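You operate a simulated robot arm through the tools that you are given. There is no shell and no other tool.

The job below is to be done with a simulated robot arm. You get a single attempt, and the scene is never put back.

JOB
Put the white float from the third shelf from the bottom of the orange rack on the top of the turning plate. Put the white shackle on the bottom shelf of the yellow rack. Fetch the green split link and set it in the green basket. Open the top drawer of the blue cabinet, put the orange ring from the inside of the top drawer of the blue cabinet in the crate on the top of the green table and shut the drawer again. Fetch the disc from the top of the steel bench and set it on the bottom shelf of the yellow rack. Take the white coil holder on the top of the green table and put it away on the back of the coiler table. Put the clip float from the top of the green table on the yellow board there. Put the yellow block on the middle shelf of the grey rack away on the black mat by the gauge board. Count the green net ends on the top of the blue bench, then put as many of the rolled straps from the top of the blue bench on the top of the brown cabinet. The order is free. Set down upright: float.

Only the result counts: the job must be done as asked and must still hold three seconds after the hand-in. Knocking over, shifting, dropping, spilling or breaking anything else fails it.

ROBOT AND FRAMES
A 7-joint arm with a two-finger gripper on a trunk, on a base that moves. Base frame: it is fixed to the floor where the robot stands at the start and does not move with it; the origin is under the middle of the robot, x ahead of it, y to its left, z up. Units: cm, degrees, N and s.
With the tool pointing down near the work surface it reaches from about 38 to 78 cm from the robot's upright axis, wherever it stands. Its first joint turns from -143.0 to 143.0 degrees. Places, roughly: back of the coiler table [-1250, 0, 80]; black mat by the gauge board (15x15 cm) [-1256, 408, 86]; board (25x18x2 cm) [-230, -470, 80]; bottom shelf of the yellow rack [-330, -610, 20]; clip float (8x8x18 cm) [-260, -450, 90]; crate (36x24x13 cm) [-300, -450, 90]; disc (8x8x3 cm) [-680, -610, 90]; float [50, -50, 100]; green basket (27x26x18 cm) [-640, -610, 100]; green net end (4x4x2 cm) [-1290, 360, 90]; green split link (7x9x3 cm) [-500, -590, 90]; orange ring (7x7x2 cm) [-470, -580, 60]; rolled strap (8x8x4 cm) [-1290, 260, 90]; top drawer of the blue cabinet [-480, -580, 70]; top of the brown cabinet [-1290, 530, 90]; top of the turning plate [-340, -270, 80]; white coil holder (22x18x10 cm) [-280, -420, 80]; white shackle (9x9x4 cm) [-500, -610, 90]; yellow block [-1250, -600, 100]. Payload 2.45 kg.
The TCP is the grasp point between the finger pads, 2.6 cm short of the fingertips. In the tool frame z runs along the fingers and y along their closing line. The gripper opens to 9.6 cm; its body begins 6.9 cm behind the TCP.
Orientation is that of the tool frame in the base frame, as a unit quaternion [x, y, z, w]. With the fingers straight down and closing along the base's y, the tool's x points along the base's -x, its y along +y and its z along -z.

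CONTROLS
- The arm moves only by the tool apply_moves. Its argument "increments" is a list of rows, each a list of 2 entries, a list of its own where there are three numbers: the shift along the tool's x, y, z in mm, then the turn, a rotation vector about the tool's x, y, z in degrees. In form: [[[dx, dy, dz], [ax, ay, az]], ...]. A call has 1 to 20 rows; each row is the pose to reach, as a shift and turn from the pose commanded when the call began, along the tool's axes at that moment. "hand" is the closure in counts, from 0 (fully open) to 255 (shut), set as the call begins (left out, the last holds). Rows are played at 5 a second. More than 5 cm and 8.6 degrees between two rows, or a gripper value outside its range, and nothing of the call is played. Where a pose cannot be reached the arm comes as near as it can. A force on the tool above 40 N (or 10 N above the force at the start of the call, whichever is more), or a blocked arm, ends the call early, and 0.2 s more pass. Each finger travels about 5 cm/s and halts on what it meets, pressing with about 32 N; the grip force reading is that of the motor and also rises with nothing between the fingers. The clock runs only during rows and for 0.2 s after the last one: add rows that repeat a pose to give the fingers time. The reply holds the time, the measured pose of the TCP, the force on the tool along the base axes, the opening and the grip force, in the units named above and with some noise, with the torque about the TCP (base axes, N m) and any sound that the robot's microphone picked up.
- Cameras (640 x 400 px; columns grow to the right, rows downward): "scene" is now at [1.06, 11.33, 154.86]; the picture's right is [-0.68, -0.74, -0.00], its down [-0.42, 0.39, -0.82] and it looks along [0.61, -0.55, -0.57] (base axes); focal length 277 px, centre (320, 200). "wrist" rides on the gripper at [8.2, 0.3, -9.8] in the tool frame; the picture's right is [-0.04, 1.00, 0.00], its down [-0.73, -0.03, -0.68] and it looks along [-0.68, -0.03, 0.73] (tool axes); focal length 256 px, centre (320, 200). There is no depth. A picture from a camera that has moved, and an enlarged one, comes with that camera's place and axes in the base frame and with its lens. The place of the scene camera against the robot may be out by one fixed shift of up to 1.2 cm in any direction.
- camera(camera): a new picture of that camera. The clock stands still meanwhile.
- slide_trunk(by): slides the trunk up (or, below 0, down) by that many cm; the arm and the scene camera ride with it, the base frame stays. It gives what a move gives, with no picture.
- roll_base(legs): drives the robot by 1 to 6 legs, each [ahead, turn to the left] in cm and degrees, along the robot's own axes; the way and the turn of a leg run together, so that a leg with both is an arc; at most 150 cm and 180 degrees a leg. The arm and the cameras ride along, it lands a little off, and it stops where it bumps. It gives what a move gives.
- pan_tilt(pan, tilt): turns the head with the scene camera to pan (to the left, within 155 degrees either way) and tilt (down, from -29 to 69), counted from straight ahead of the robot. It gives what a move gives.
- inspect(camera, box): a new picture of the part [left, top, right, bottom] of that camera's present view, enlarged. The clock stands still meanwhile.
- sign_off(): hands the job in; it is judged then, once.

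Places have to be worked out from the pictures, the camera data and where the tool is seen. Open the gripper and draw the arm clear of the work before you hand the job in, unless the task says otherwise.

The tools are called after "Emit:" as name(argument=value, ...) on one line, values as JSON. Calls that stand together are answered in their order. apply_moves: Moves the arm, as the interface text tells. Its arguments: {"type":"object","properties":{"increments":{"type":"array","items":{"type":"array"}},"hand":{"type":"number"}},"required":["increments"]} The other tools are called the same way: slide_trunk (by) moves the trunk up or down; roll_base (legs) drives the base; pan_tilt (pan, tilt) turns the head that bears the scene camera; camera (camera) takes a picture; inspect (camera, box) takes an enlarged picture of a part of a camera's view; sign_off () hands the job in.

At the start:

```text
clock: 0.0
eef_pos: [25.9, -42.16, 122.85]
ee_rot: [-0.001, 1.0, 0.0, 0.0]
contact_force: [0.3, 0.8, -0.4]
ft_torque: [-0.02, 0.01, 0.0]
opening: 9.59
grip_force: 0.1
trunk travel left (down, up): [-57.5, 6.5]
robot x, y, heading: [0.1, 0.16, -0.1]
head pan, tilt (commanded): [-42.5, 34.8]
```

scene: 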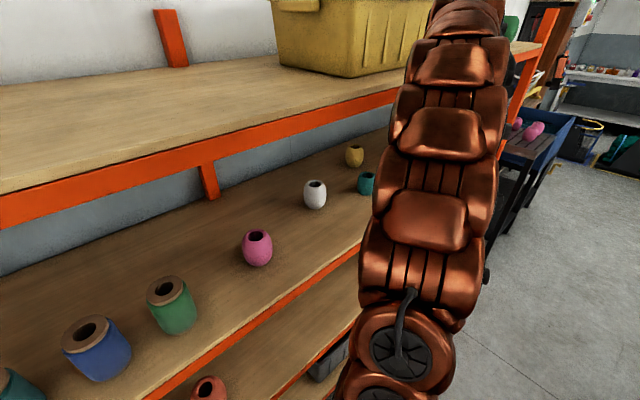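
wrist: 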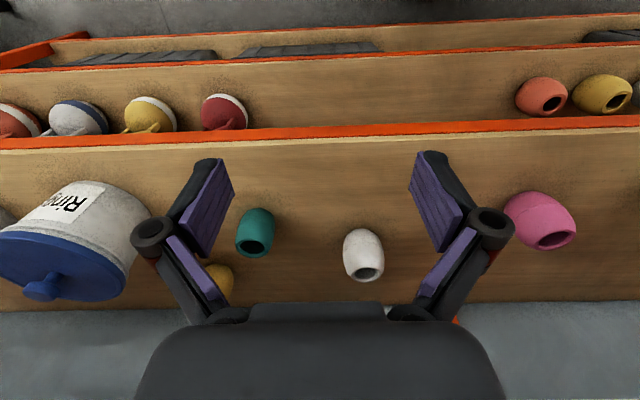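

I start by looking closely at the rack with the white float before moving anything; I judge the float near [56, -36, 106].

Emit:
inspect(camera="scene", box=[200, 100, 440, 250])

Emit:
inspect(camera="wrist", box=[200, 150, 520, 350])

Emit:
pan_tilt(pan=0, tilt=30)

```text
2.67 times, centred on (320, 175) of scene
camera zoom: at [1.06, 11.33, 154.86], right [-0.68, -0.74, 0.0], down [-0.42, 0.39, -0.82], along [0.61, -0.55, -0.57], focal length 738 px, centre (320, 267)
```

zoom: 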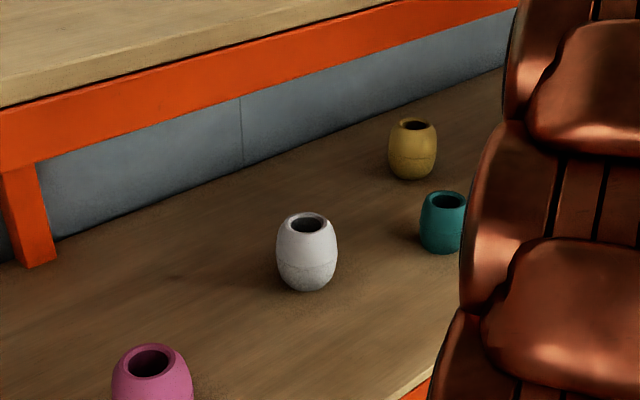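

```text
2.00 times, centred on (360, 250) of wrist
camera zoom: at [17.86, -41.71, 132.76], right [0.04, 1.0, 0.0], down [0.73, -0.03, 0.68], along [0.68, -0.03, -0.73], focal length 512 px, centre (240, 100)
```

zoom: 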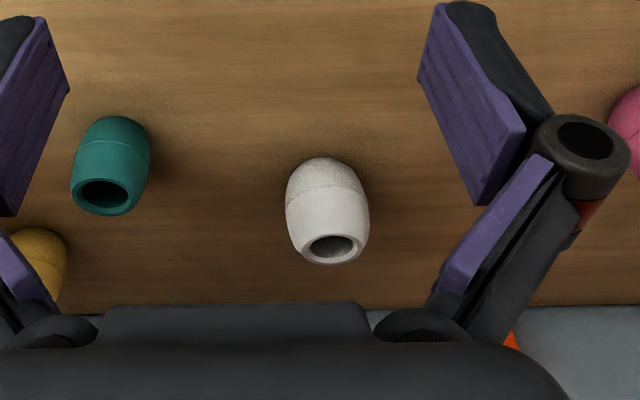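

```text
clock: 1.1
eef_pos: [25.98, -42.05, 122.98]
ee_rot: [0.0, 1.0, 0.0, 0.0]
contact_force: [0.0, -0.4, 0.0]
ft_torque: [-0.01, 0.01, 0.01]
opening: 9.58
grip_force: 0.0
trunk travel left (down, up): [-57.5, 6.5]
robot x, y, heading: [0.16, 0.19, -0.0]
head pan, tilt (commanded): [0.0, 30.0]
```

Taking the forward view to map the rack heights.

Emit:
camera(camera="scene")

```text
taken
camera scene: at [3.61, 17.28, 155.6], right [0.0, -1.0, 0.0], down [-0.5, 0.0, -0.87], along [0.87, 0.0, -0.5], focal length 277 px, centre (320, 200)
```

scene: 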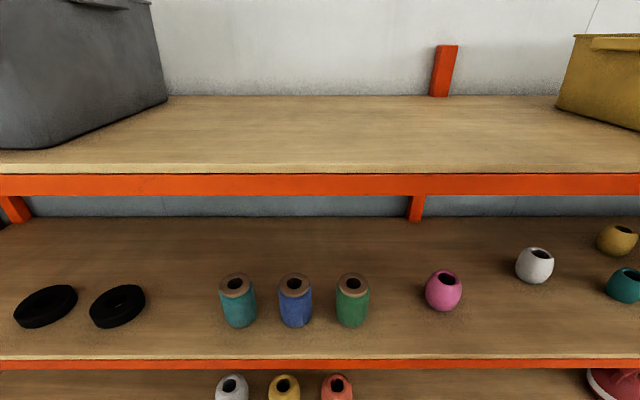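

The float stands alone at about [55.5, -35.8, 107] with the shelf at about z=102 and the top shelf's beam at about z=138. I tilt the hand forward about 52° while lining up with it in front of the rack.

Emit:
apply_moves(increments=[[[-1, 9, 11], [0, -7.4, 0]], [[-2, 18, 22], [0, -14.8, 0]], [[-3, 27, 33], [0, -22.2, 0]], [[-4, 36, 44], [0, -29.6, 0]], [[-5, 45, 55], [0, -37, 0]], [[-6, 54, 66], [0, -44.5, 0]], [[-6, 63, 80], [0, -52, 0]], [[-6, 63, 80], [0, -52, 0]]], hand=0)

Emit:
camera(camera="wrist")

Emit:
camera(camera="scene")

```text
clock: 2.9
eef_pos: [26.49, -35.85, 114.99]
ee_rot: [-0.001, 0.899, 0.0, 0.438]
contact_force: [0.0, -0.5, -0.5]
ft_torque: [0.01, -0.02, 0.01]
opening: 9.62
grip_force: 0.0
trunk travel left (down, up): [-57.5, 6.5]
robot x, y, heading: [-0.1, 0.16, -0.0]
head pan, tilt (commanded): [0.0, 30.0]
```

```text
taken
camera wrist: at [13.77, -35.45, 114.55], right [0.02, 1.0, 0.03], down [-0.08, -0.03, 1.0], along [1.0, -0.03, 0.08], focal length 256 px, centre (320, 200)
```

wrist: 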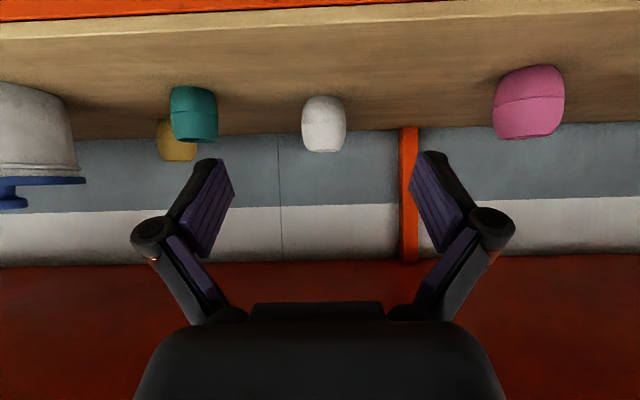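

```text
taken
camera scene: at [3.61, 17.29, 155.61], right [0.0, -1.0, 0.0], down [-0.5, 0.0, -0.87], along [0.87, 0.0, -0.5], focal length 277 px, centre (320, 200)
```

scene: 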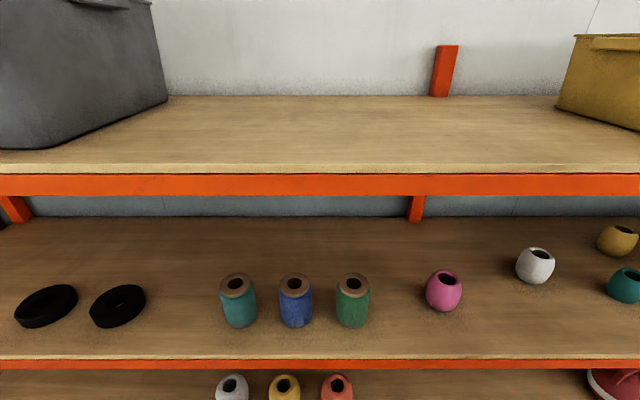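

The tilt worked; the float sits centred between the fingers at about y=-35.7, spanning z=102–110. I move in part way at z≈109.

Emit:
apply_moves(increments=[[[-14.6, 0.3, 38.1], [0, 0, 0]], [[-29.1, 0.6, 76.2], [0, 0, 0]], [[-43.7, 0.9, 114.4], [0, 0, 0]], [[-58.2, 1.2, 152.5], [0, 0, 0]], [[-72.8, 1.5, 190.6], [0, 0, 0]], [[-72.8, 1.5, 190.6], [0, 0, 0]]])

Emit:
camera(camera="wrist")

Emit:
camera(camera="scene")

```text
clock: 4.3
eef_pos: [46.27, -35.7, 108.66]
ee_rot: [0.0, 0.899, 0.0, 0.438]
contact_force: [0.5, -0.3, 0.7]
ft_torque: [0.02, -0.01, 0.03]
opening: 9.61
grip_force: 0.1
trunk travel left (down, up): [-57.5, 6.5]
robot x, y, heading: [0.07, -0.0, -0.1]
head pan, tilt (commanded): [0.0, 30.0]
```

```text
taken
camera wrist: at [33.68, -35.18, 108.45], right [0.02, 1.0, 0.03], down [-0.08, -0.03, 1.0], along [1.0, -0.03, 0.08], focal length 256 px, centre (320, 200)
```

wrist: 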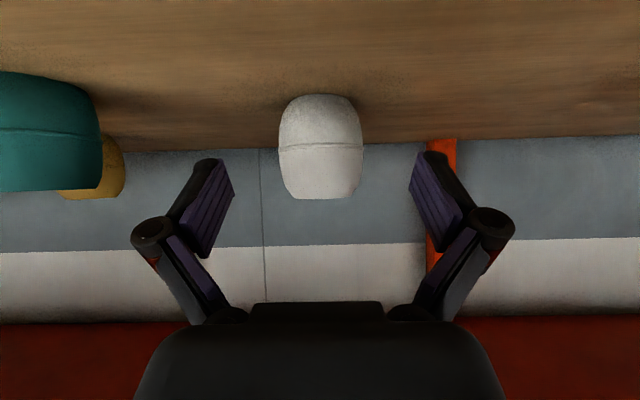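

```text
taken
camera scene: at [3.61, 17.28, 155.61], right [0.0, -1.0, 0.0], down [-0.5, 0.0, -0.87], along [0.87, 0.0, -0.5], focal length 277 px, centre (320, 200)
```

scene: 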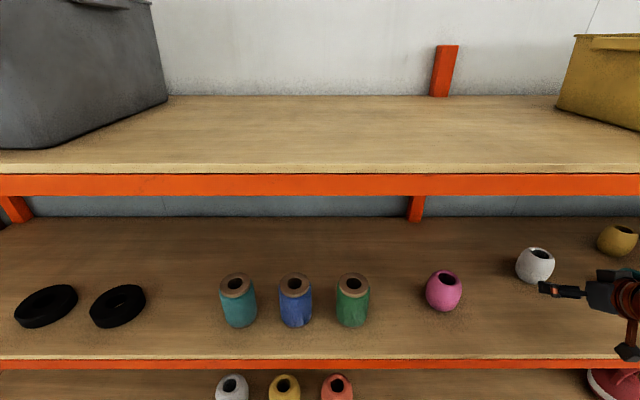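

The float centre is at about [55, -35.7, 106]. I move in the last 9 cm so the pads straddle it.

Emit:
apply_moves(increments=[[[-13.3, 0, 28], [0, 0, 0]], [[-26.5, 0, 55.5], [0, 0, 0]], [[-39.7, 0, 83.2], [0, 0, 0]], [[-39.7, 0, 83.2], [0, 0, 0]]])

Emit:
camera(camera="wrist")

```text
clock: 5.3
eef_pos: [55.39, -35.56, 106.68]
ee_rot: [0.0, 0.899, 0.001, 0.439]
contact_force: [-0.5, 0.5, 0.5]
ft_torque: [0.01, -0.03, -0.02]
opening: 9.6
grip_force: 0.0
trunk travel left (down, up): [-57.5, 6.5]
robot x, y, heading: [0.17, -0.15, -0.0]
head pan, tilt (commanded): [0.0, 30.0]
```

```text
taken
camera wrist: at [42.61, -35.18, 106.36], right [0.02, 1.0, 0.03], down [-0.08, -0.03, 1.0], along [1.0, -0.03, 0.08], focal length 256 px, centre (320, 200)
```

wrist: 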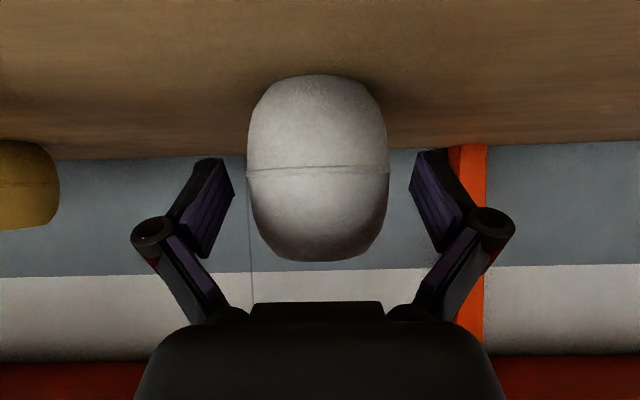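

The float is now centred between the pads; I close on it.

Emit:
apply_moves(increments=[[[0, 0, 0], [0, 0, 0]], [[0, 0, 0], [0, 0, 0]], [[0, 0, 0], [0, 0, 0]], [[0, 0, 0], [0, 0, 0]]], hand=255)

Emit:
camera(camera="wrist")

```text
clock: 6.3
eef_pos: [55.25, -35.57, 106.7]
ee_rot: [0.0, 0.899, 0.0, 0.439]
contact_force: [-1.2, 0.1, 2.1]
ft_torque: [0.06, 0.03, 0.06]
opening: 7.02
grip_force: 32.2
trunk travel left (down, up): [-57.5, 6.5]
robot x, y, heading: [-0.06, 0.31, 0.2]
head pan, tilt (commanded): [0.0, 30.0]
```

```text
taken
camera wrist: at [42.57, -35.2, 106.39], right [0.02, 1.0, 0.03], down [-0.08, -0.03, 1.0], along [1.0, -0.03, 0.08], focal length 256 px, centre (320, 200)
```

wrist: 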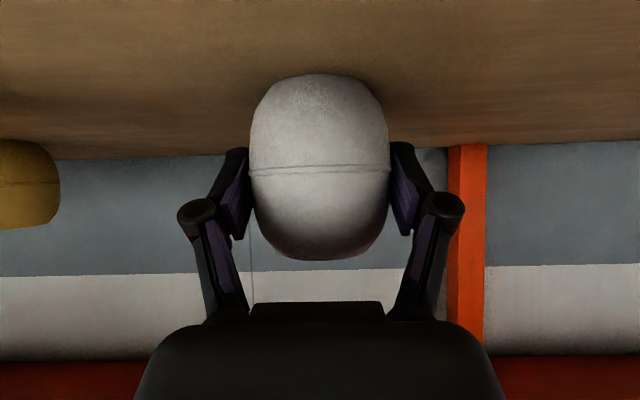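

Gripped at 7.0 cm. I lift 3 cm straight up, then draw back out of the rack.

Emit:
apply_moves(increments=[[[-7.9, 0, -6.2], [0, 0, 0]], [[-15.8, 0, -12.3], [0, 0, 0]], [[-23.6, 0, -18.5], [0, 0, 0]], [[1, 0, -50], [0, 0, 0]], [[25.7, 0, -81.5], [0, 0, 0]], [[50.3, 0, -113], [0, 0, 0]], [[75, 0, -144.6], [0, 0, 0]], [[99.6, 0, -176.1], [0, 0, 0]], [[124.3, 0, -207.6], [0, 0, 0]], [[148.9, 0, -239.1], [0, 0, 0]], [[155, 0, -247], [0, 0, 0]]])

Emit:
camera(camera="wrist")

Emit:
pan_tilt(pan=-100, tilt=15)

Emit:
camera(camera="scene")

```text
clock: 8.7
eef_pos: [25.83, -35.82, 109.91]
ee_rot: [-0.001, 0.899, 0.001, 0.438]
contact_force: [0.1, 0.4, -0.6]
ft_torque: [0.01, -0.02, -0.02]
opening: 7.0
grip_force: 31.8
trunk travel left (down, up): [-57.5, 6.5]
robot x, y, heading: [0.1, -0.22, -0.1]
head pan, tilt (commanded): [0.0, 30.0]
```

```text
taken
camera wrist: at [13.21, -35.37, 109.48], right [0.02, 1.0, 0.03], down [-0.08, -0.03, 1.0], along [1.0, -0.03, 0.08], focal length 256 px, centre (320, 200)
```

wrist: 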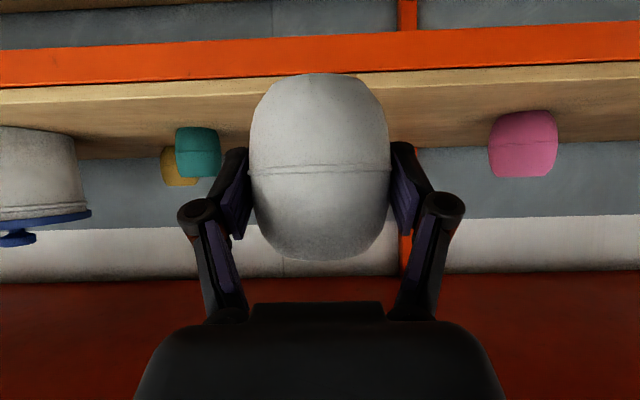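

```text
clock: 10.4
eef_pos: [25.87, -35.89, 109.97]
ee_rot: [-0.001, 0.899, 0.001, 0.438]
contact_force: [-0.2, -0.1, -1.7]
ft_torque: [-0.02, 0.01, -0.02]
opening: 7.03
grip_force: 32.4
trunk travel left (down, up): [-57.5, 6.5]
robot x, y, heading: [-0.09, 0.11, -0.2]
head pan, tilt (commanded): [-100.0, 15.0]
```

```text
taken
camera scene: at [-7.06, 8.09, 158.02], right [-0.98, 0.17, 0.0], down [0.04, 0.26, -0.97], along [-0.17, -0.95, -0.26], focal length 277 px, centre (320, 200)
```

scene: 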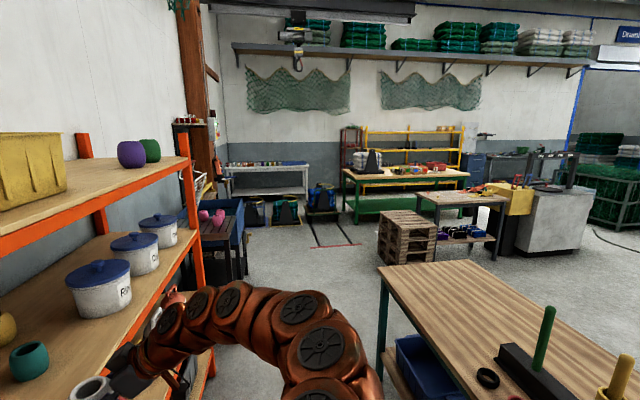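

Float is free and upright in the grip. I look around to map the driving lanes.

Emit:
pan_tilt(pan=-145, tilt=20)

Emit:
camera(camera="scene")

Emit:
pan_tilt(pan=-120, tilt=35)

Emit:
camera(camera="scene")

Emit:
pan_tilt(pan=150, tilt=20)

Emit:
camera(camera="scene")

Emit:
pan_tilt(pan=95, tilt=20)

Emit:
camera(camera="scene")

```text
clock: 11.6
eef_pos: [25.82, -35.77, 109.7]
ee_rot: [0.0, 0.899, 0.0, 0.438]
contact_force: [0.0, 0.8, -0.2]
ft_torque: [-0.02, 0.0, 0.02]
opening: 6.99
grip_force: 32.2
trunk travel left (down, up): [-57.5, 6.5]
robot x, y, heading: [0.13, -0.06, 0.1]
head pan, tilt (commanded): [-145.0, 20.0]
```

```text
taken
camera scene: at [-13.06, 11.94, 157.21], right [-0.57, 0.82, 0.0], down [0.28, 0.2, -0.94], along [-0.77, -0.54, -0.34], focal length 277 px, centre (320, 200)
```

scene: 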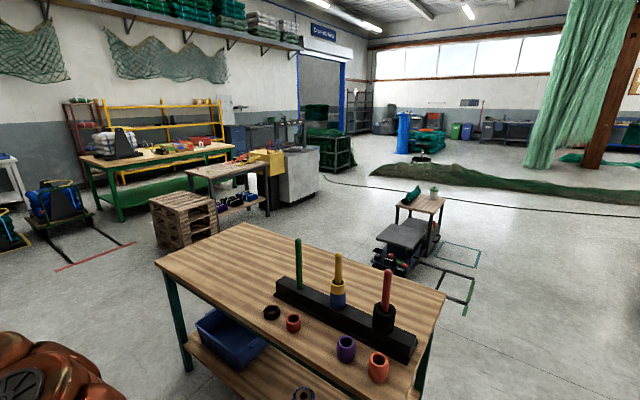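

```text
clock: 12.5
eef_pos: [25.92, -35.74, 109.87]
ee_rot: [-0.001, 0.899, 0.001, 0.439]
contact_force: [1.2, 0.2, -0.5]
ft_torque: [0.03, -0.02, -0.04]
opening: 6.97
grip_force: 31.3
trunk travel left (down, up): [-57.5, 6.5]
robot x, y, heading: [-0.2, -0.21, -0.2]
head pan, tilt (commanded): [-120.0, 35.0]
```

```text
taken
camera scene: at [-9.85, 9.66, 154.83], right [-0.87, 0.5, 0.0], down [0.29, 0.5, -0.82], along [-0.41, -0.71, -0.57], focal length 277 px, centre (320, 200)
```

scene: 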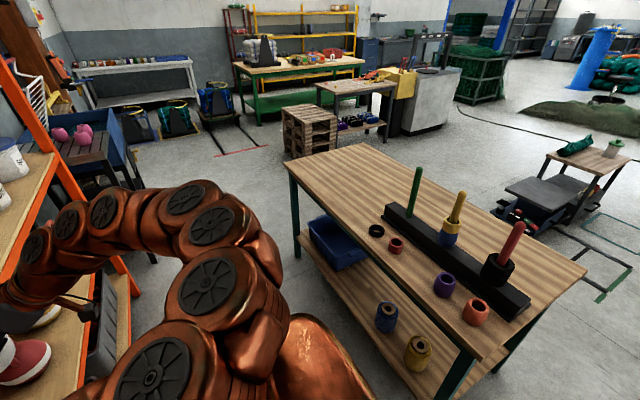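

```text
clock: 16.2
eef_pos: [25.91, -35.77, 109.83]
ee_rot: [0.0, 0.899, 0.0, 0.438]
contact_force: [0.2, 0.1, -1.4]
ft_torque: [0.04, -0.02, 0.01]
opening: 7.01
grip_force: 31.8
trunk travel left (down, up): [-57.5, 6.5]
robot x, y, heading: [-0.1, -0.01, -0.3]
head pan, tilt (commanded): [150.0, 20.0]
```

```text
taken
camera scene: at [-13.5, 21.95, 157.21], right [0.5, 0.87, 0.0], down [0.3, -0.17, -0.94], along [-0.81, 0.47, -0.34], focal length 277 px, centre (320, 200)
```

scene: 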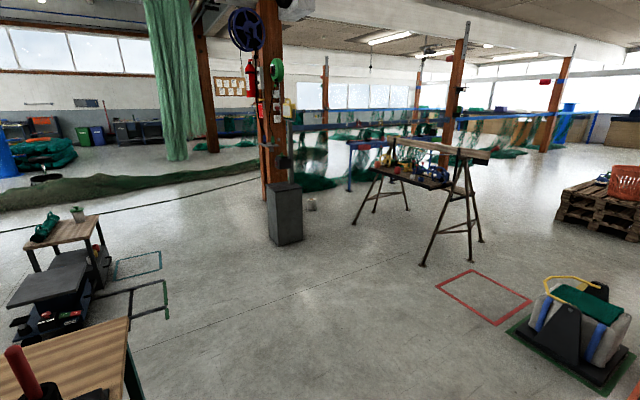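

```text
clock: 17.4
eef_pos: [26.01, -35.81, 109.89]
ee_rot: [0.0, 0.899, 0.0, 0.438]
contact_force: [0.3, -0.3, -0.2]
ft_torque: [-0.05, 0.04, -0.01]
opening: 7.01
grip_force: 31.9
trunk travel left (down, up): [-57.5, 6.5]
robot x, y, heading: [0.03, 0.06, -0.0]
head pan, tilt (commanded): [95.0, 20.0]
```

```text
taken
camera scene: at [-6.26, 26.57, 157.21], right [1.0, 0.09, 0.0], down [0.03, -0.34, -0.94], along [-0.08, 0.94, -0.34], focal length 277 px, centre (320, 200)
```

scene: 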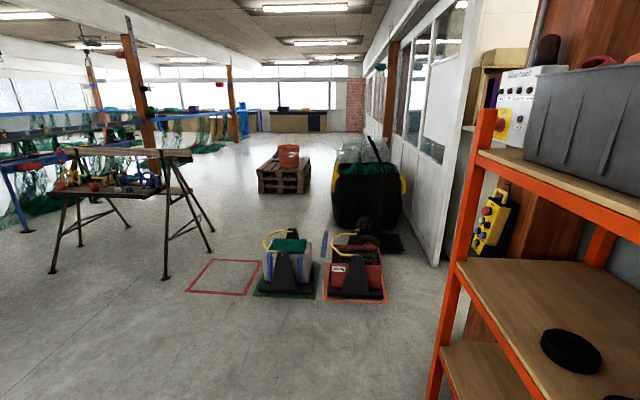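

I zoom into the far work areas to identify the turning plate, green table, racks and cabinets.

Emit:
pan_tilt(pan=-130, tilt=15)

Emit:
inspect(camera="scene", box=[100, 100, 340, 250])

Emit:
inspect(camera="scene", box=[300, 100, 540, 250])

Emit:
inspect(camera="scene", box=[220, 120, 340, 195])

```text
clock: 20.7
eef_pos: [25.95, -35.81, 109.83]
ee_rot: [0.0, 0.899, 0.0, 0.438]
contact_force: [0.5, -0.3, -1.0]
ft_torque: [0.02, 0.01, 0.0]
opening: 7.01
grip_force: 31.9
trunk travel left (down, up): [-57.5, 6.5]
robot x, y, heading: [-0.27, -0.15, -0.2]
head pan, tilt (commanded): [-130.0, 15.0]
```

```text
2.67 times, centred on (220, 175) of scene
camera zoom: at [-11.44, 10.13, 158.02], right [-0.77, 0.64, 0.0], down [0.17, 0.2, -0.97], along [-0.62, -0.74, -0.26], focal length 738 px, centre (587, 267)
```

zoom: 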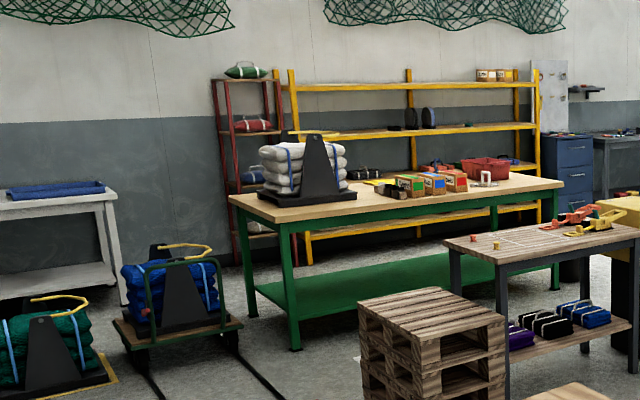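

```text
2.67 times, centred on (420, 175) of scene
camera zoom: at [-11.44, 10.13, 158.02], right [-0.77, 0.64, 0.0], down [0.17, 0.2, -0.97], along [-0.62, -0.74, -0.26], focal length 738 px, centre (53, 267)
```

zoom: 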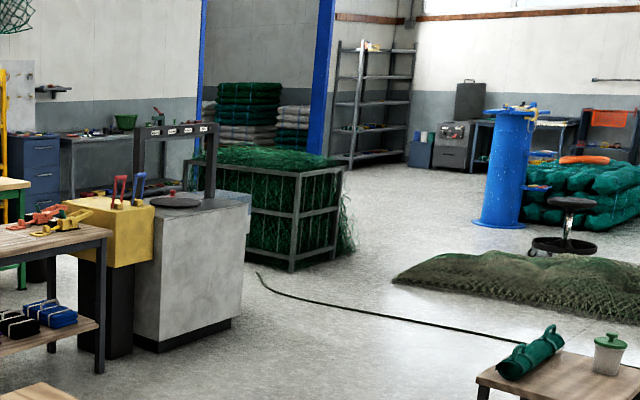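

```text
5.33 times, centred on (280, 158) of scene
camera zoom: at [-11.44, 10.13, 158.02], right [-0.77, 0.64, 0.0], down [0.17, 0.2, -0.97], along [-0.62, -0.74, -0.26], focal length 1477 px, centre (533, 427)
```

zoom: 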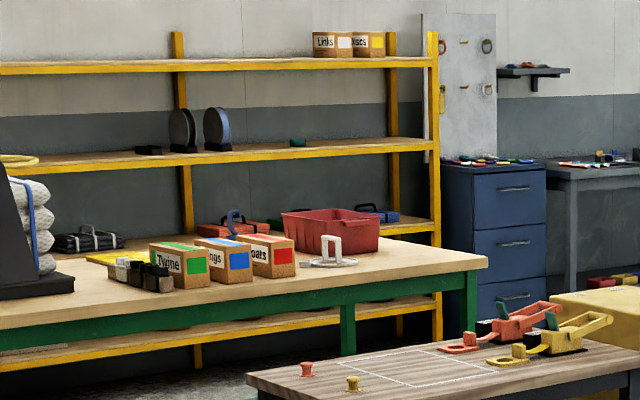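

The black turning plate on the grey machine is near [-345, -275, 80]; the green table holds the red crate, blue clip float, white holder and yellow board. I drive out of the corridor between rack and peg table, then west.

Emit:
roll_base(legs=[[0, -100], [60, 0], [0, 10]])

Emit:
pan_tilt(pan=0, tilt=25)

Emit:
camera(camera="scene")

```text
clock: 29.0
eef_pos: [-46.09, -84.91, 109.71]
ee_rot: [0.633, 0.638, -0.309, 0.311]
contact_force: [0.2, 0.4, -1.1]
ft_torque: [0.02, 0.01, -0.03]
opening: 6.98
grip_force: 31.6
trunk travel left (down, up): [-57.5, 6.5]
robot x, y, heading: [-10.58, -59.14, -89.2]
head pan, tilt (commanded): [-130.0, 15.0]
```

```text
clock: 31.1
eef_pos: [-46.04, -84.97, 109.85]
ee_rot: [0.633, 0.638, -0.309, 0.311]
contact_force: [-0.3, -0.4, -1.3]
ft_torque: [0.0, -0.02, 0.0]
opening: 7.02
grip_force: 31.9
trunk travel left (down, up): [-57.5, 6.5]
robot x, y, heading: [-10.36, -59.04, -89.6]
head pan, tilt (commanded): [0.0, 25.0]
```

```text
taken
camera scene: at [7.3, -63.72, 156.4], right [-1.0, -0.01, 0.0], down [0.0, 0.42, -0.91], along [0.01, -0.91, -0.42], focal length 277 px, centre (320, 200)
```

scene: 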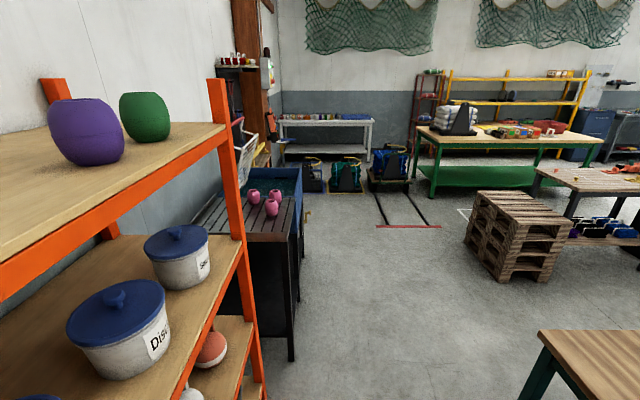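

The pallets lie south of about y=-268 and the lane west at y≈-185 looks clear. I drive down, turn west and go to x≈-230 first.

Emit:
roll_base(legs=[[126, 0], [0, -90], [110, 0], [110, 0]])

Emit:
camera(camera="scene")

Emit:
pan_tilt(pan=60, tilt=25)

Emit:
camera(camera="scene")

```text
clock: 51.8
eef_pos: [-257.1, -155.53, 109.84]
ee_rot: [0.899, 0.019, -0.438, 0.009]
contact_force: [-0.6, -0.3, -0.2]
ft_torque: [-0.04, -0.02, -0.01]
opening: 7.01
grip_force: 32.0
trunk travel left (down, up): [-57.5, 6.5]
robot x, y, heading: [-229.92, -189.9, -177.5]
head pan, tilt (commanded): [0.0, 25.0]
```

```text
taken
camera scene: at [-233.65, -209.35, 156.4], right [-0.04, 1.0, 0.0], down [0.42, 0.02, -0.91], along [-0.91, -0.04, -0.42], focal length 277 px, centre (320, 200)
```

scene: 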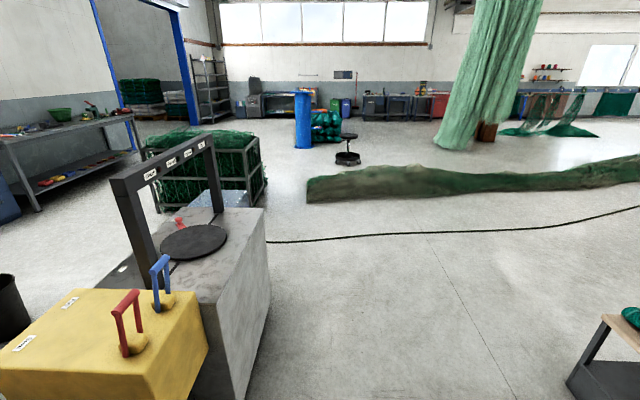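

```text
clock: 53.1
eef_pos: [-257.25, -155.4, 109.81]
ee_rot: [0.899, 0.018, -0.438, 0.008]
contact_force: [0.4, 0.7, -1.0]
ft_torque: [0.0, 0.0, 0.03]
opening: 7.0
grip_force: 32.0
trunk travel left (down, up): [-57.5, 6.5]
robot x, y, heading: [-229.87, -190.2, -177.5]
head pan, tilt (commanded): [60.0, 25.0]
```

```text
taken
camera scene: at [-228.73, -217.13, 156.4], right [-0.89, 0.46, 0.0], down [0.2, 0.37, -0.91], along [-0.42, -0.8, -0.42], focal length 277 px, centre (320, 200)
```

scene: 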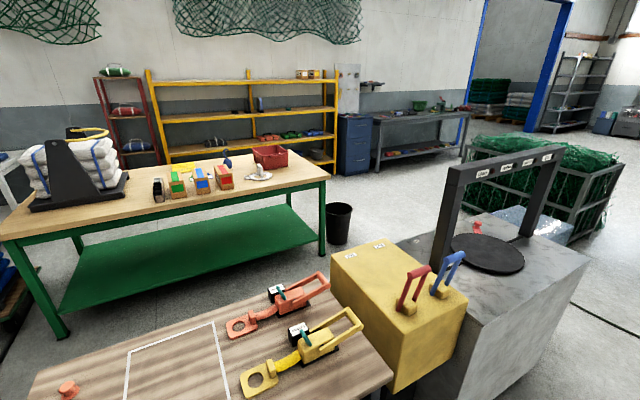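

The plate is centred near [-341, -273] at z≈84 with an arch over its southern half, so the float goes on its northern part. I drive to x≈-304 and turn to face it.

Emit:
roll_base(legs=[[74, 0], [0, 87.5], [17, 0]])

Emit:
pan_tilt(pan=-30, tilt=45)

Emit:
camera(camera="scene")

Emit:
camera(camera="wrist")

```text
clock: 61.8
eef_pos: [-340.51, -235.06, 109.92]
ee_rot: [0.642, 0.629, -0.313, 0.307]
contact_force: [0.2, -0.2, -0.8]
ft_torque: [-0.01, 0.01, -0.03]
opening: 7.01
grip_force: 32.0
trunk travel left (down, up): [-57.5, 6.5]
robot x, y, heading: [-303.81, -209.44, -91.3]
head pan, tilt (commanded): [60.0, 25.0]
```

```text
clock: 63.5
eef_pos: [-340.45, -235.02, 109.85]
ee_rot: [0.642, 0.629, -0.313, 0.306]
contact_force: [0.3, 0.8, -0.6]
ft_torque: [0.02, -0.01, 0.0]
opening: 6.99
grip_force: 31.6
trunk travel left (down, up): [-57.5, 6.5]
robot x, y, heading: [-304.04, -209.42, -91.0]
head pan, tilt (commanded): [-30.0, 45.0]
```

```text
taken
camera scene: at [-290.54, -213.03, 153.34], right [-0.86, 0.52, 0.0], down [0.37, 0.61, -0.71], along [-0.37, -0.61, -0.71], focal length 277 px, centre (320, 200)
```

scene: 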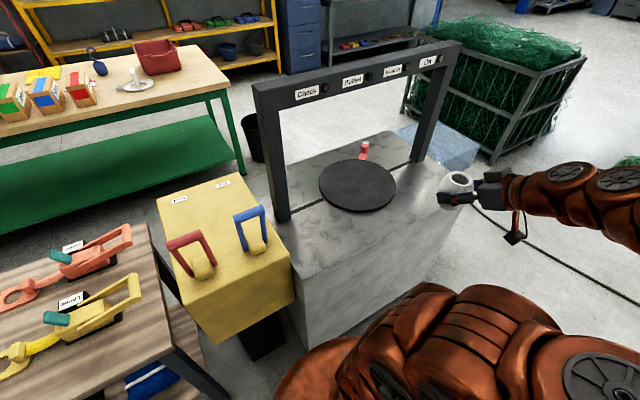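

```text
taken
camera wrist: at [-339.84, -222.2, 109.49], right [1.0, -0.04, 0.03], down [-0.03, 0.08, 1.0], along [-0.05, -1.0, 0.08], focal length 256 px, centre (320, 200)
```

wrist: 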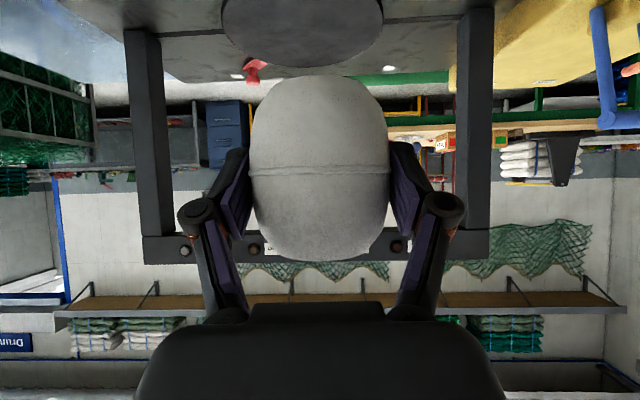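

Posts of the arch stand at y≈-273 with its bar above z≈113; the plate centre is about [-344, -273], top z≈82.5, radius ~14.5. I lower the trunk 15 cm so the arm can set the float on its near half.

Emit:
slide_trunk(by=-15)

Emit:
inspect(camera="scene", box=[260, 100, 500, 250])

Emit:
camera(camera="wrist")

```text
clock: 65.2
eef_pos: [-340.42, -234.98, 94.91]
ee_rot: [0.642, 0.629, -0.313, 0.307]
contact_force: [-0.3, -0.1, 0.3]
ft_torque: [0.01, -0.03, -0.01]
opening: 6.98
grip_force: 32.7
trunk travel left (down, up): [-42.5, 21.5]
robot x, y, heading: [-303.92, -210.14, -91.3]
head pan, tilt (commanded): [-30.0, 45.0]
```

```text
2.67 times, centred on (380, 175) of scene
camera zoom: at [-290.54, -213.03, 138.35], right [-0.86, 0.52, 0.0], down [0.37, 0.61, -0.71], along [-0.37, -0.61, -0.71], focal length 738 px, centre (160, 267)
```

zoom: 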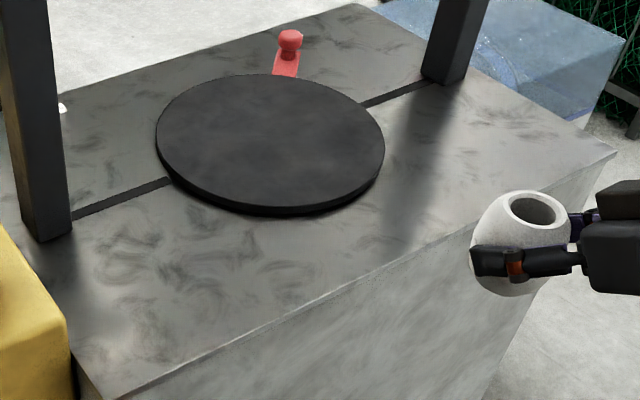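

```text
taken
camera wrist: at [-339.84, -222.2, 94.49], right [1.0, -0.04, 0.03], down [-0.03, 0.08, 1.0], along [-0.05, -1.0, 0.08], focal length 256 px, centre (320, 200)
```

wrist: 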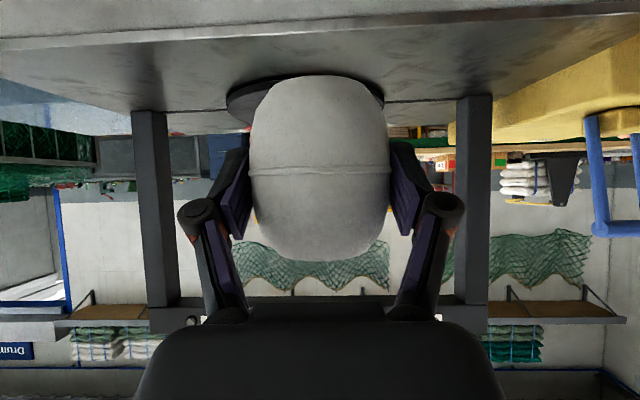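

The plate is still and clear. I carry the float over its near half at z≈92 (float bottom about 87.5).

Emit:
apply_moves(increments=[[[-22.6, -3, 34.8], [0, 0, 0]], [[-45.2, -6, 69.6], [0, 0, 0]], [[-67.8, -9, 104.4], [0, 0, 0]], [[-90.4, -12, 139.2], [0, 0, 0]], [[-113, -15, 174], [0, 0, 0]], [[-135.6, -18, 208.8], [0, 0, 0]], [[-158.2, -21, 243.6], [0, 0, 0]], [[-180.8, -23.9, 278.4], [0, 0, 0]], [[-180.8, -23.9, 278.4], [0, 0, 0]]])

Emit:
inspect(camera="scene", box=[260, 100, 500, 250])

Emit:
camera(camera="wrist")

```text
clock: 67.2
eef_pos: [-343.56, -268.11, 92.07]
ee_rot: [0.641, 0.629, -0.313, 0.308]
contact_force: [0.4, -0.6, -0.9]
ft_torque: [-0.03, 0.0, -0.02]
opening: 7.0
grip_force: 31.9
trunk travel left (down, up): [-42.5, 21.5]
robot x, y, heading: [-304.11, -209.42, -91.0]
head pan, tilt (commanded): [-30.0, 45.0]
```

```text
2.67 times, centred on (380, 175) of scene
camera zoom: at [-290.55, -213.03, 138.34], right [-0.86, 0.52, 0.0], down [0.37, 0.61, -0.71], along [-0.37, -0.61, -0.71], focal length 738 px, centre (160, 267)
```

zoom: 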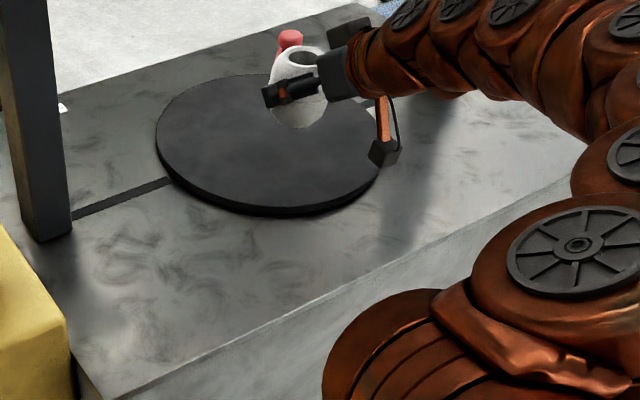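

```text
taken
camera wrist: at [-342.92, -255.26, 91.72], right [1.0, -0.04, 0.03], down [-0.03, 0.08, 1.0], along [-0.05, -1.0, 0.08], focal length 256 px, centre (320, 200)
```

wrist: 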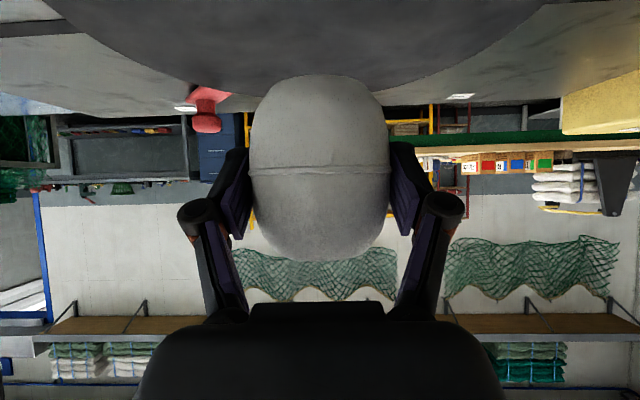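

Float hovers over the plate's middle-near part. I descend 4.5 cm, then feel for contact in small steps.

Emit:
apply_moves(increments=[[[11.8, 0, 9.2], [0, 0, 0]], [[23.6, 0, 18.5], [0, 0, 0]], [[35.5, 0, 27.7], [0, 0, 0]], [[35.5, 0, 27.7], [0, 0, 0]]])

Emit:
inspect(camera="scene", box=[300, 100, 420, 175])

```text
clock: 68.2
eef_pos: [-343.4, -268.07, 87.59]
ee_rot: [0.641, 0.63, -0.313, 0.308]
contact_force: [-0.3, 0.0, -0.9]
ft_torque: [0.02, -0.02, 0.04]
opening: 6.99
grip_force: 31.6
trunk travel left (down, up): [-42.5, 21.5]
robot x, y, heading: [-304.13, -209.91, -91.1]
head pan, tilt (commanded): [-30.0, 45.0]
```

```text
5.33 times, centred on (360, 138) of scene
camera zoom: at [-290.55, -213.04, 138.34], right [-0.86, 0.52, 0.0], down [0.37, 0.61, -0.71], along [-0.37, -0.61, -0.71], focal length 1477 px, centre (107, 533)
```

zoom: 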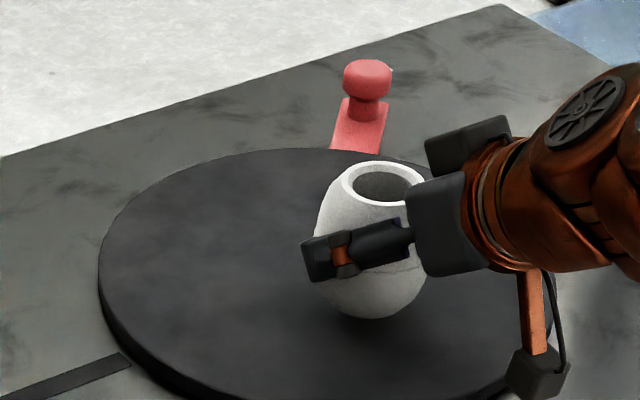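

Still hovering a little. I descend another 1 cm gently and check the force.

Emit:
apply_moves(increments=[[[2, 0, 1.5], [0, 0, 0]], [[4, 0, 3.1], [0, 0, 0]], [[5.9, 0, 4.6], [0, 0, 0]], [[7.9, 0, 6.2], [0, 0, 0]], [[7.9, 0, 6.2], [0, 0, 0]]])

Emit:
inspect(camera="scene", box=[300, 100, 420, 175])

```text
clock: 69.4
eef_pos: [-343.51, -268.04, 86.42]
ee_rot: [0.641, 0.63, -0.312, 0.307]
contact_force: [0.3, -0.4, -0.7]
ft_torque: [0.03, 0.03, -0.01]
opening: 7.01
grip_force: 32.0
trunk travel left (down, up): [-42.5, 21.5]
robot x, y, heading: [-304.12, -209.88, -91.4]
head pan, tilt (commanded): [-30.0, 45.0]
```

```text
5.33 times, centred on (360, 138) of scene
camera zoom: at [-290.55, -213.04, 138.34], right [-0.86, 0.52, 0.0], down [0.37, 0.61, -0.71], along [-0.37, -0.61, -0.71], focal length 1477 px, centre (107, 533)
```

zoom: 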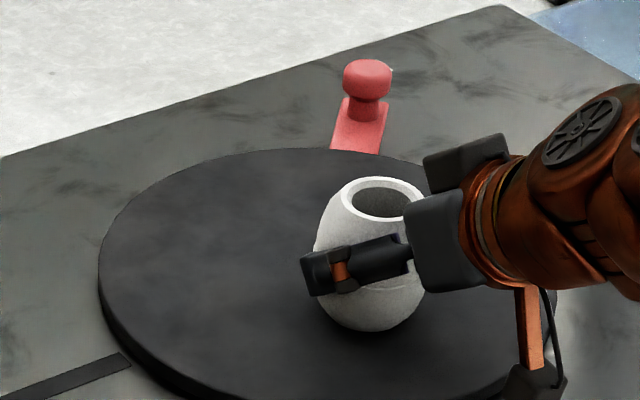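

No contact yet; I continue down 8 mm in 2 mm steps.

Emit:
apply_moves(increments=[[[1.6, 0, 1.2], [0, 0, 0]], [[3.2, 0, 2.5], [0, 0, 0]], [[4.7, 0, 3.7], [0, 0, 0]], [[6.3, 0, 4.9], [0, 0, 0]], [[6.3, 0, 4.9], [0, 0, 0]]])

Emit:
inspect(camera="scene", box=[300, 100, 420, 175])

```text
clock: 70.6
eef_pos: [-343.5, -268.05, 85.84]
ee_rot: [0.642, 0.629, -0.314, 0.306]
contact_force: [-3.0, -4.3, 19.4]
ft_torque: [-0.28, 0.12, -0.28]
opening: 6.99
grip_force: 31.8
trunk travel left (down, up): [-42.5, 21.5]
robot x, y, heading: [-304.03, -210.13, -91.1]
head pan, tilt (commanded): [-30.0, 45.0]
```

```text
5.33 times, centred on (360, 138) of scene
camera zoom: at [-290.51, -212.98, 138.35], right [-0.86, 0.52, 0.0], down [0.37, 0.6, -0.71], along [-0.37, -0.61, -0.71], focal length 1477 px, centre (107, 533)
```

zoom: 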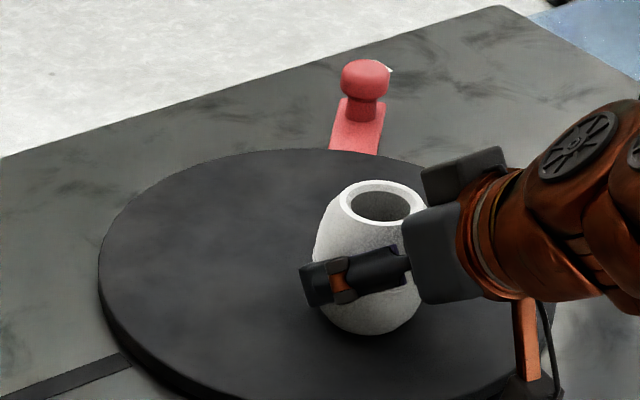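

Contact felt (19 N) at TCP z=85.8, so the plate top is at z≈81.3. I ease up 2 mm and open the hand.

Emit:
apply_moves(increments=[[[-1.6, 0, -1.2], [0, 0, 0]], [[-1.6, 0, -1.2], [0, 0, 0]]])

Emit:
apply_moves(increments=[[[0, 0, 0], [0, 0, 0]], [[0, 0, 0], [0, 0, 0]], [[0, 0, 0], [0, 0, 0]], [[0, 0, 0], [0, 0, 0]]], hand=0)

Emit:
inspect(camera="scene", box=[300, 100, 420, 175])

Emit:
camera(camera="wrist")

```text
clock: 71.2
eef_pos: [-343.45, -268.16, 85.73]
ee_rot: [0.642, 0.63, -0.312, 0.307]
contact_force: [-3.1, 1.7, 2.0]
ft_torque: [-0.09, 0.15, -0.1]
opening: 6.95
grip_force: 32.3
trunk travel left (down, up): [-42.5, 21.5]
robot x, y, heading: [-304.38, -209.86, -91.2]
head pan, tilt (commanded): [-30.0, 45.0]
```

```text
clock: 72.2
eef_pos: [-343.43, -268.02, 85.92]
ee_rot: [0.642, 0.63, -0.312, 0.307]
contact_force: [0.6, 1.6, -0.2]
ft_torque: [0.0, 0.02, 0.01]
opening: 9.58
grip_force: 0.0
trunk travel left (down, up): [-42.5, 21.5]
robot x, y, heading: [-304.13, -209.8, -91.1]
head pan, tilt (commanded): [-30.0, 45.0]
```

```text
5.33 times, centred on (360, 138) of scene
camera zoom: at [-290.55, -213.03, 138.34], right [-0.86, 0.52, 0.0], down [0.37, 0.61, -0.71], along [-0.37, -0.61, -0.71], focal length 1477 px, centre (107, 533)
```

zoom: 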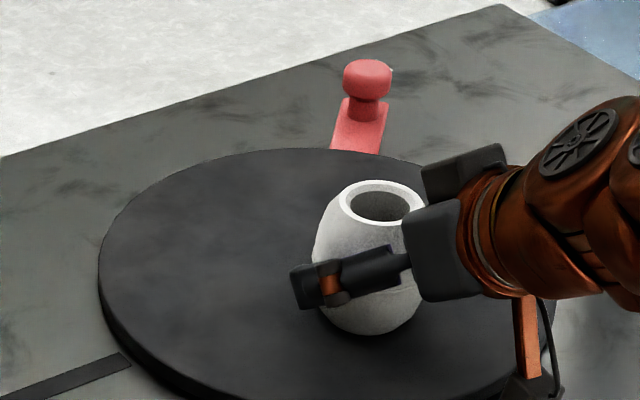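

```text
taken
camera wrist: at [-342.85, -255.24, 85.5], right [1.0, -0.04, 0.03], down [-0.03, 0.08, 1.0], along [-0.05, -1.0, 0.08], focal length 256 px, centre (320, 200)
```

wrist: 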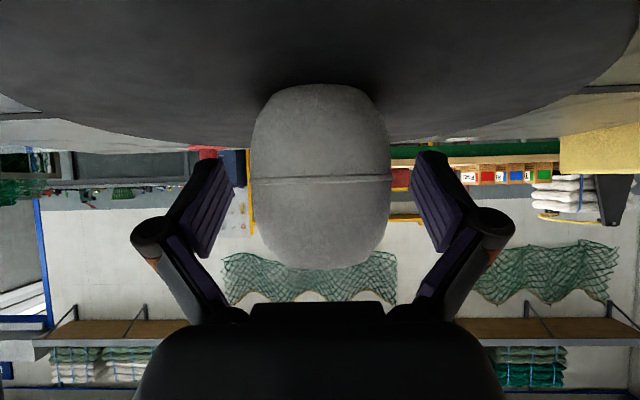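

The float stands upright on the plate and the pads are clear. I back the hand out along its axis.

Emit:
apply_moves(increments=[[[0, 0, -30], [0, 0, 0]], [[0, 0, -65], [0, 0, 0]], [[0, 0, -105], [0, 0, 0]], [[0, 0, -150], [0, 0, 0]], [[0, 0, -195], [0, 0, 0]], [[20, 0, -240], [0, 0, 0]], [[40, 0, -280], [0, 0, 0]], [[60, 0, -320], [0, 0, 0]]])

Emit:
camera(camera="scene")

Emit:
pan_tilt(pan=30, tilt=30)

Emit:
camera(camera="scene")

```text
clock: 74.0
eef_pos: [-342.86, -239.22, 100.91]
ee_rot: [0.642, 0.63, -0.312, 0.307]
contact_force: [0.6, -1.8, -0.8]
ft_torque: [-0.02, -0.01, -0.02]
opening: 9.6
grip_force: 0.0
trunk travel left (down, up): [-42.5, 21.5]
robot x, y, heading: [-303.99, -209.82, -91.0]
head pan, tilt (commanded): [-30.0, 45.0]
```

```text
taken
camera scene: at [-290.56, -213.07, 138.34], right [-0.86, 0.52, 0.0], down [0.37, 0.61, -0.71], along [-0.37, -0.61, -0.71], focal length 277 px, centre (320, 200)
```

scene: 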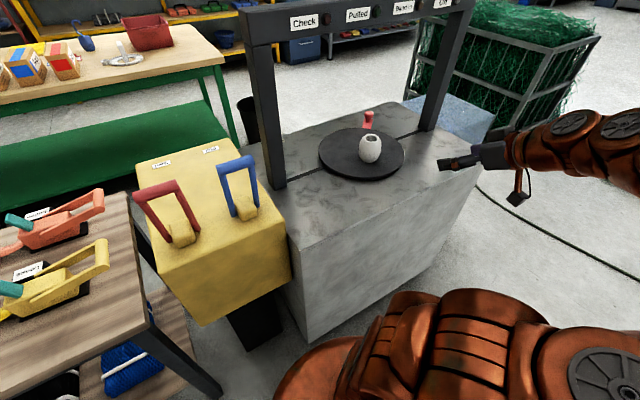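

```text
clock: 75.3
eef_pos: [-342.76, -239.2, 100.79]
ee_rot: [0.641, 0.63, -0.313, 0.307]
contact_force: [0.1, 0.3, -0.7]
ft_torque: [0.0, 0.02, 0.02]
opening: 9.59
grip_force: 0.1
trunk travel left (down, up): [-42.5, 21.5]
robot x, y, heading: [-304.33, -209.68, -91.1]
head pan, tilt (commanded): [30.0, 30.0]
```

```text
taken
camera scene: at [-281.98, -213.99, 140.6], right [-0.88, -0.48, 0.0], down [-0.24, 0.44, -0.87], along [0.42, -0.76, -0.5], focal length 277 px, centre (320, 200)
```

scene: 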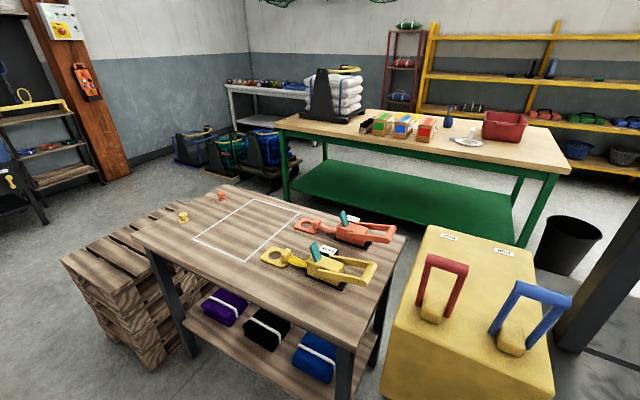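

Float task done. I now look west and south-west to plan the way round the machine to the south side of the green table.

Emit:
pan_tilt(pan=-60, tilt=25)

Emit:
camera(camera="scene")

Emit:
pan_tilt(pan=0, tilt=25)

Emit:
camera(camera="scene")

```text
clock: 77.0
eef_pos: [-342.72, -239.09, 100.96]
ee_rot: [0.641, 0.63, -0.313, 0.307]
contact_force: [0.0, -0.1, 0.7]
ft_torque: [0.0, 0.02, 0.03]
opening: 9.62
grip_force: 0.0
trunk travel left (down, up): [-42.5, 21.5]
robot x, y, heading: [-304.44, -210.01, -90.9]
head pan, tilt (commanded): [-60.0, 25.0]
```

```text
taken
camera scene: at [-294.41, -210.52, 141.4], right [-0.48, 0.88, 0.0], down [0.37, 0.2, -0.91], along [-0.79, -0.44, -0.42], focal length 277 px, centre (320, 200)
```

scene: 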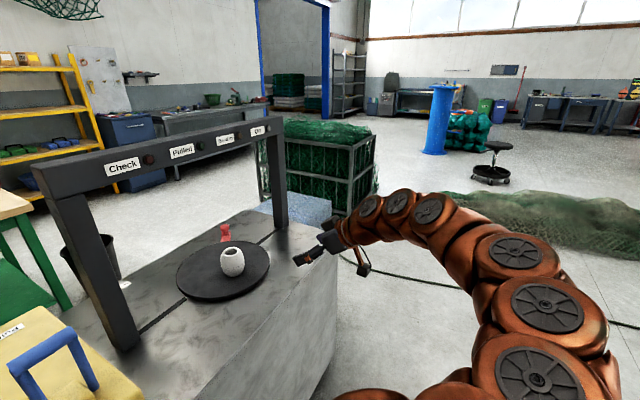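

```text
clock: 78.3
eef_pos: [-342.76, -239.07, 100.86]
ee_rot: [0.642, 0.63, -0.313, 0.307]
contact_force: [0.3, 0.4, -0.2]
ft_torque: [-0.01, 0.01, 0.0]
opening: 9.59
grip_force: 0.0
trunk travel left (down, up): [-42.5, 21.5]
robot x, y, heading: [-304.45, -209.92, -91.5]
head pan, tilt (commanded): [0.0, 25.0]
```

```text
taken
camera scene: at [-286.53, -215.28, 141.4], right [-1.0, 0.02, 0.0], down [0.01, 0.42, -0.91], along [-0.02, -0.91, -0.42], focal length 277 px, centre (320, 200)
```

scene: 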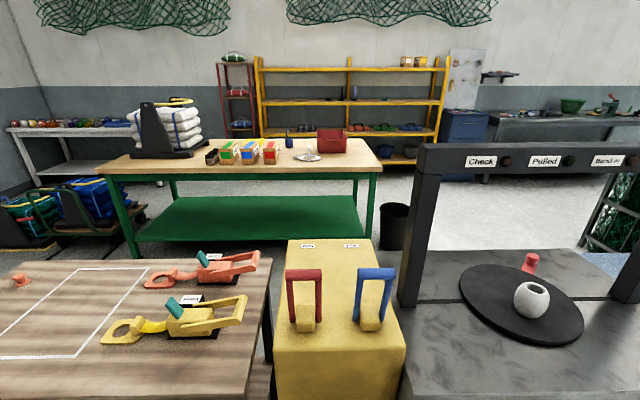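

The gap between the machine/blue box (x≈-430) and the net cage (x≈-535) looks about 1 m wide. I drive west to x≈-482, turn south and roll toward the blue cabinet.

Emit:
roll_base(legs=[[0, -89], [90, 0], [88, 0], [0, 90], [100, 0]])

Emit:
pan_tilt(pan=0, tilt=30)

Emit:
camera(camera="scene")

```text
clock: 99.8
eef_pos: [-522.52, -338.28, 100.98]
ee_rot: [0.634, 0.637, -0.309, 0.311]
contact_force: [-0.7, 0.6, 0.2]
ft_torque: [-0.01, -0.02, 0.04]
opening: 9.57
grip_force: 0.0
trunk travel left (down, up): [-42.5, 21.5]
robot x, y, heading: [-484.57, -308.25, -89.8]
head pan, tilt (commanded): [0.0, 25.0]
```

```text
clock: 100.5
eef_pos: [-522.57, -338.38, 101.06]
ee_rot: [0.634, 0.636, -0.31, 0.311]
contact_force: [0.3, -0.7, 0.1]
ft_torque: [0.01, -0.03, -0.02]
opening: 9.63
grip_force: 0.0
trunk travel left (down, up): [-42.5, 21.5]
robot x, y, heading: [-484.9, -308.31, -89.9]
head pan, tilt (commanded): [0.0, 30.0]
```

```text
taken
camera scene: at [-466.89, -313.04, 140.61], right [-1.0, 0.0, 0.0], down [0.0, 0.5, -0.87], along [0.0, -0.87, -0.5], focal length 277 px, centre (320, 200)
```

scene: 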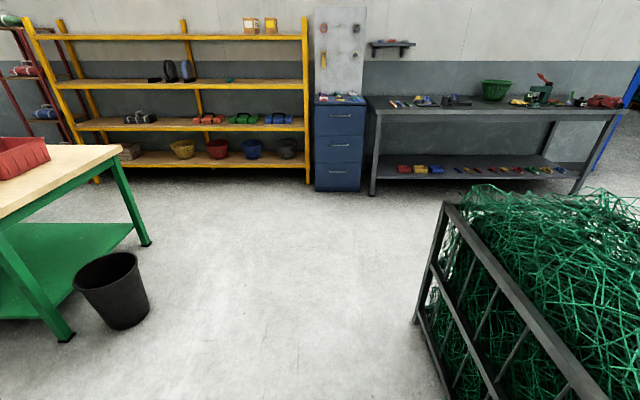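

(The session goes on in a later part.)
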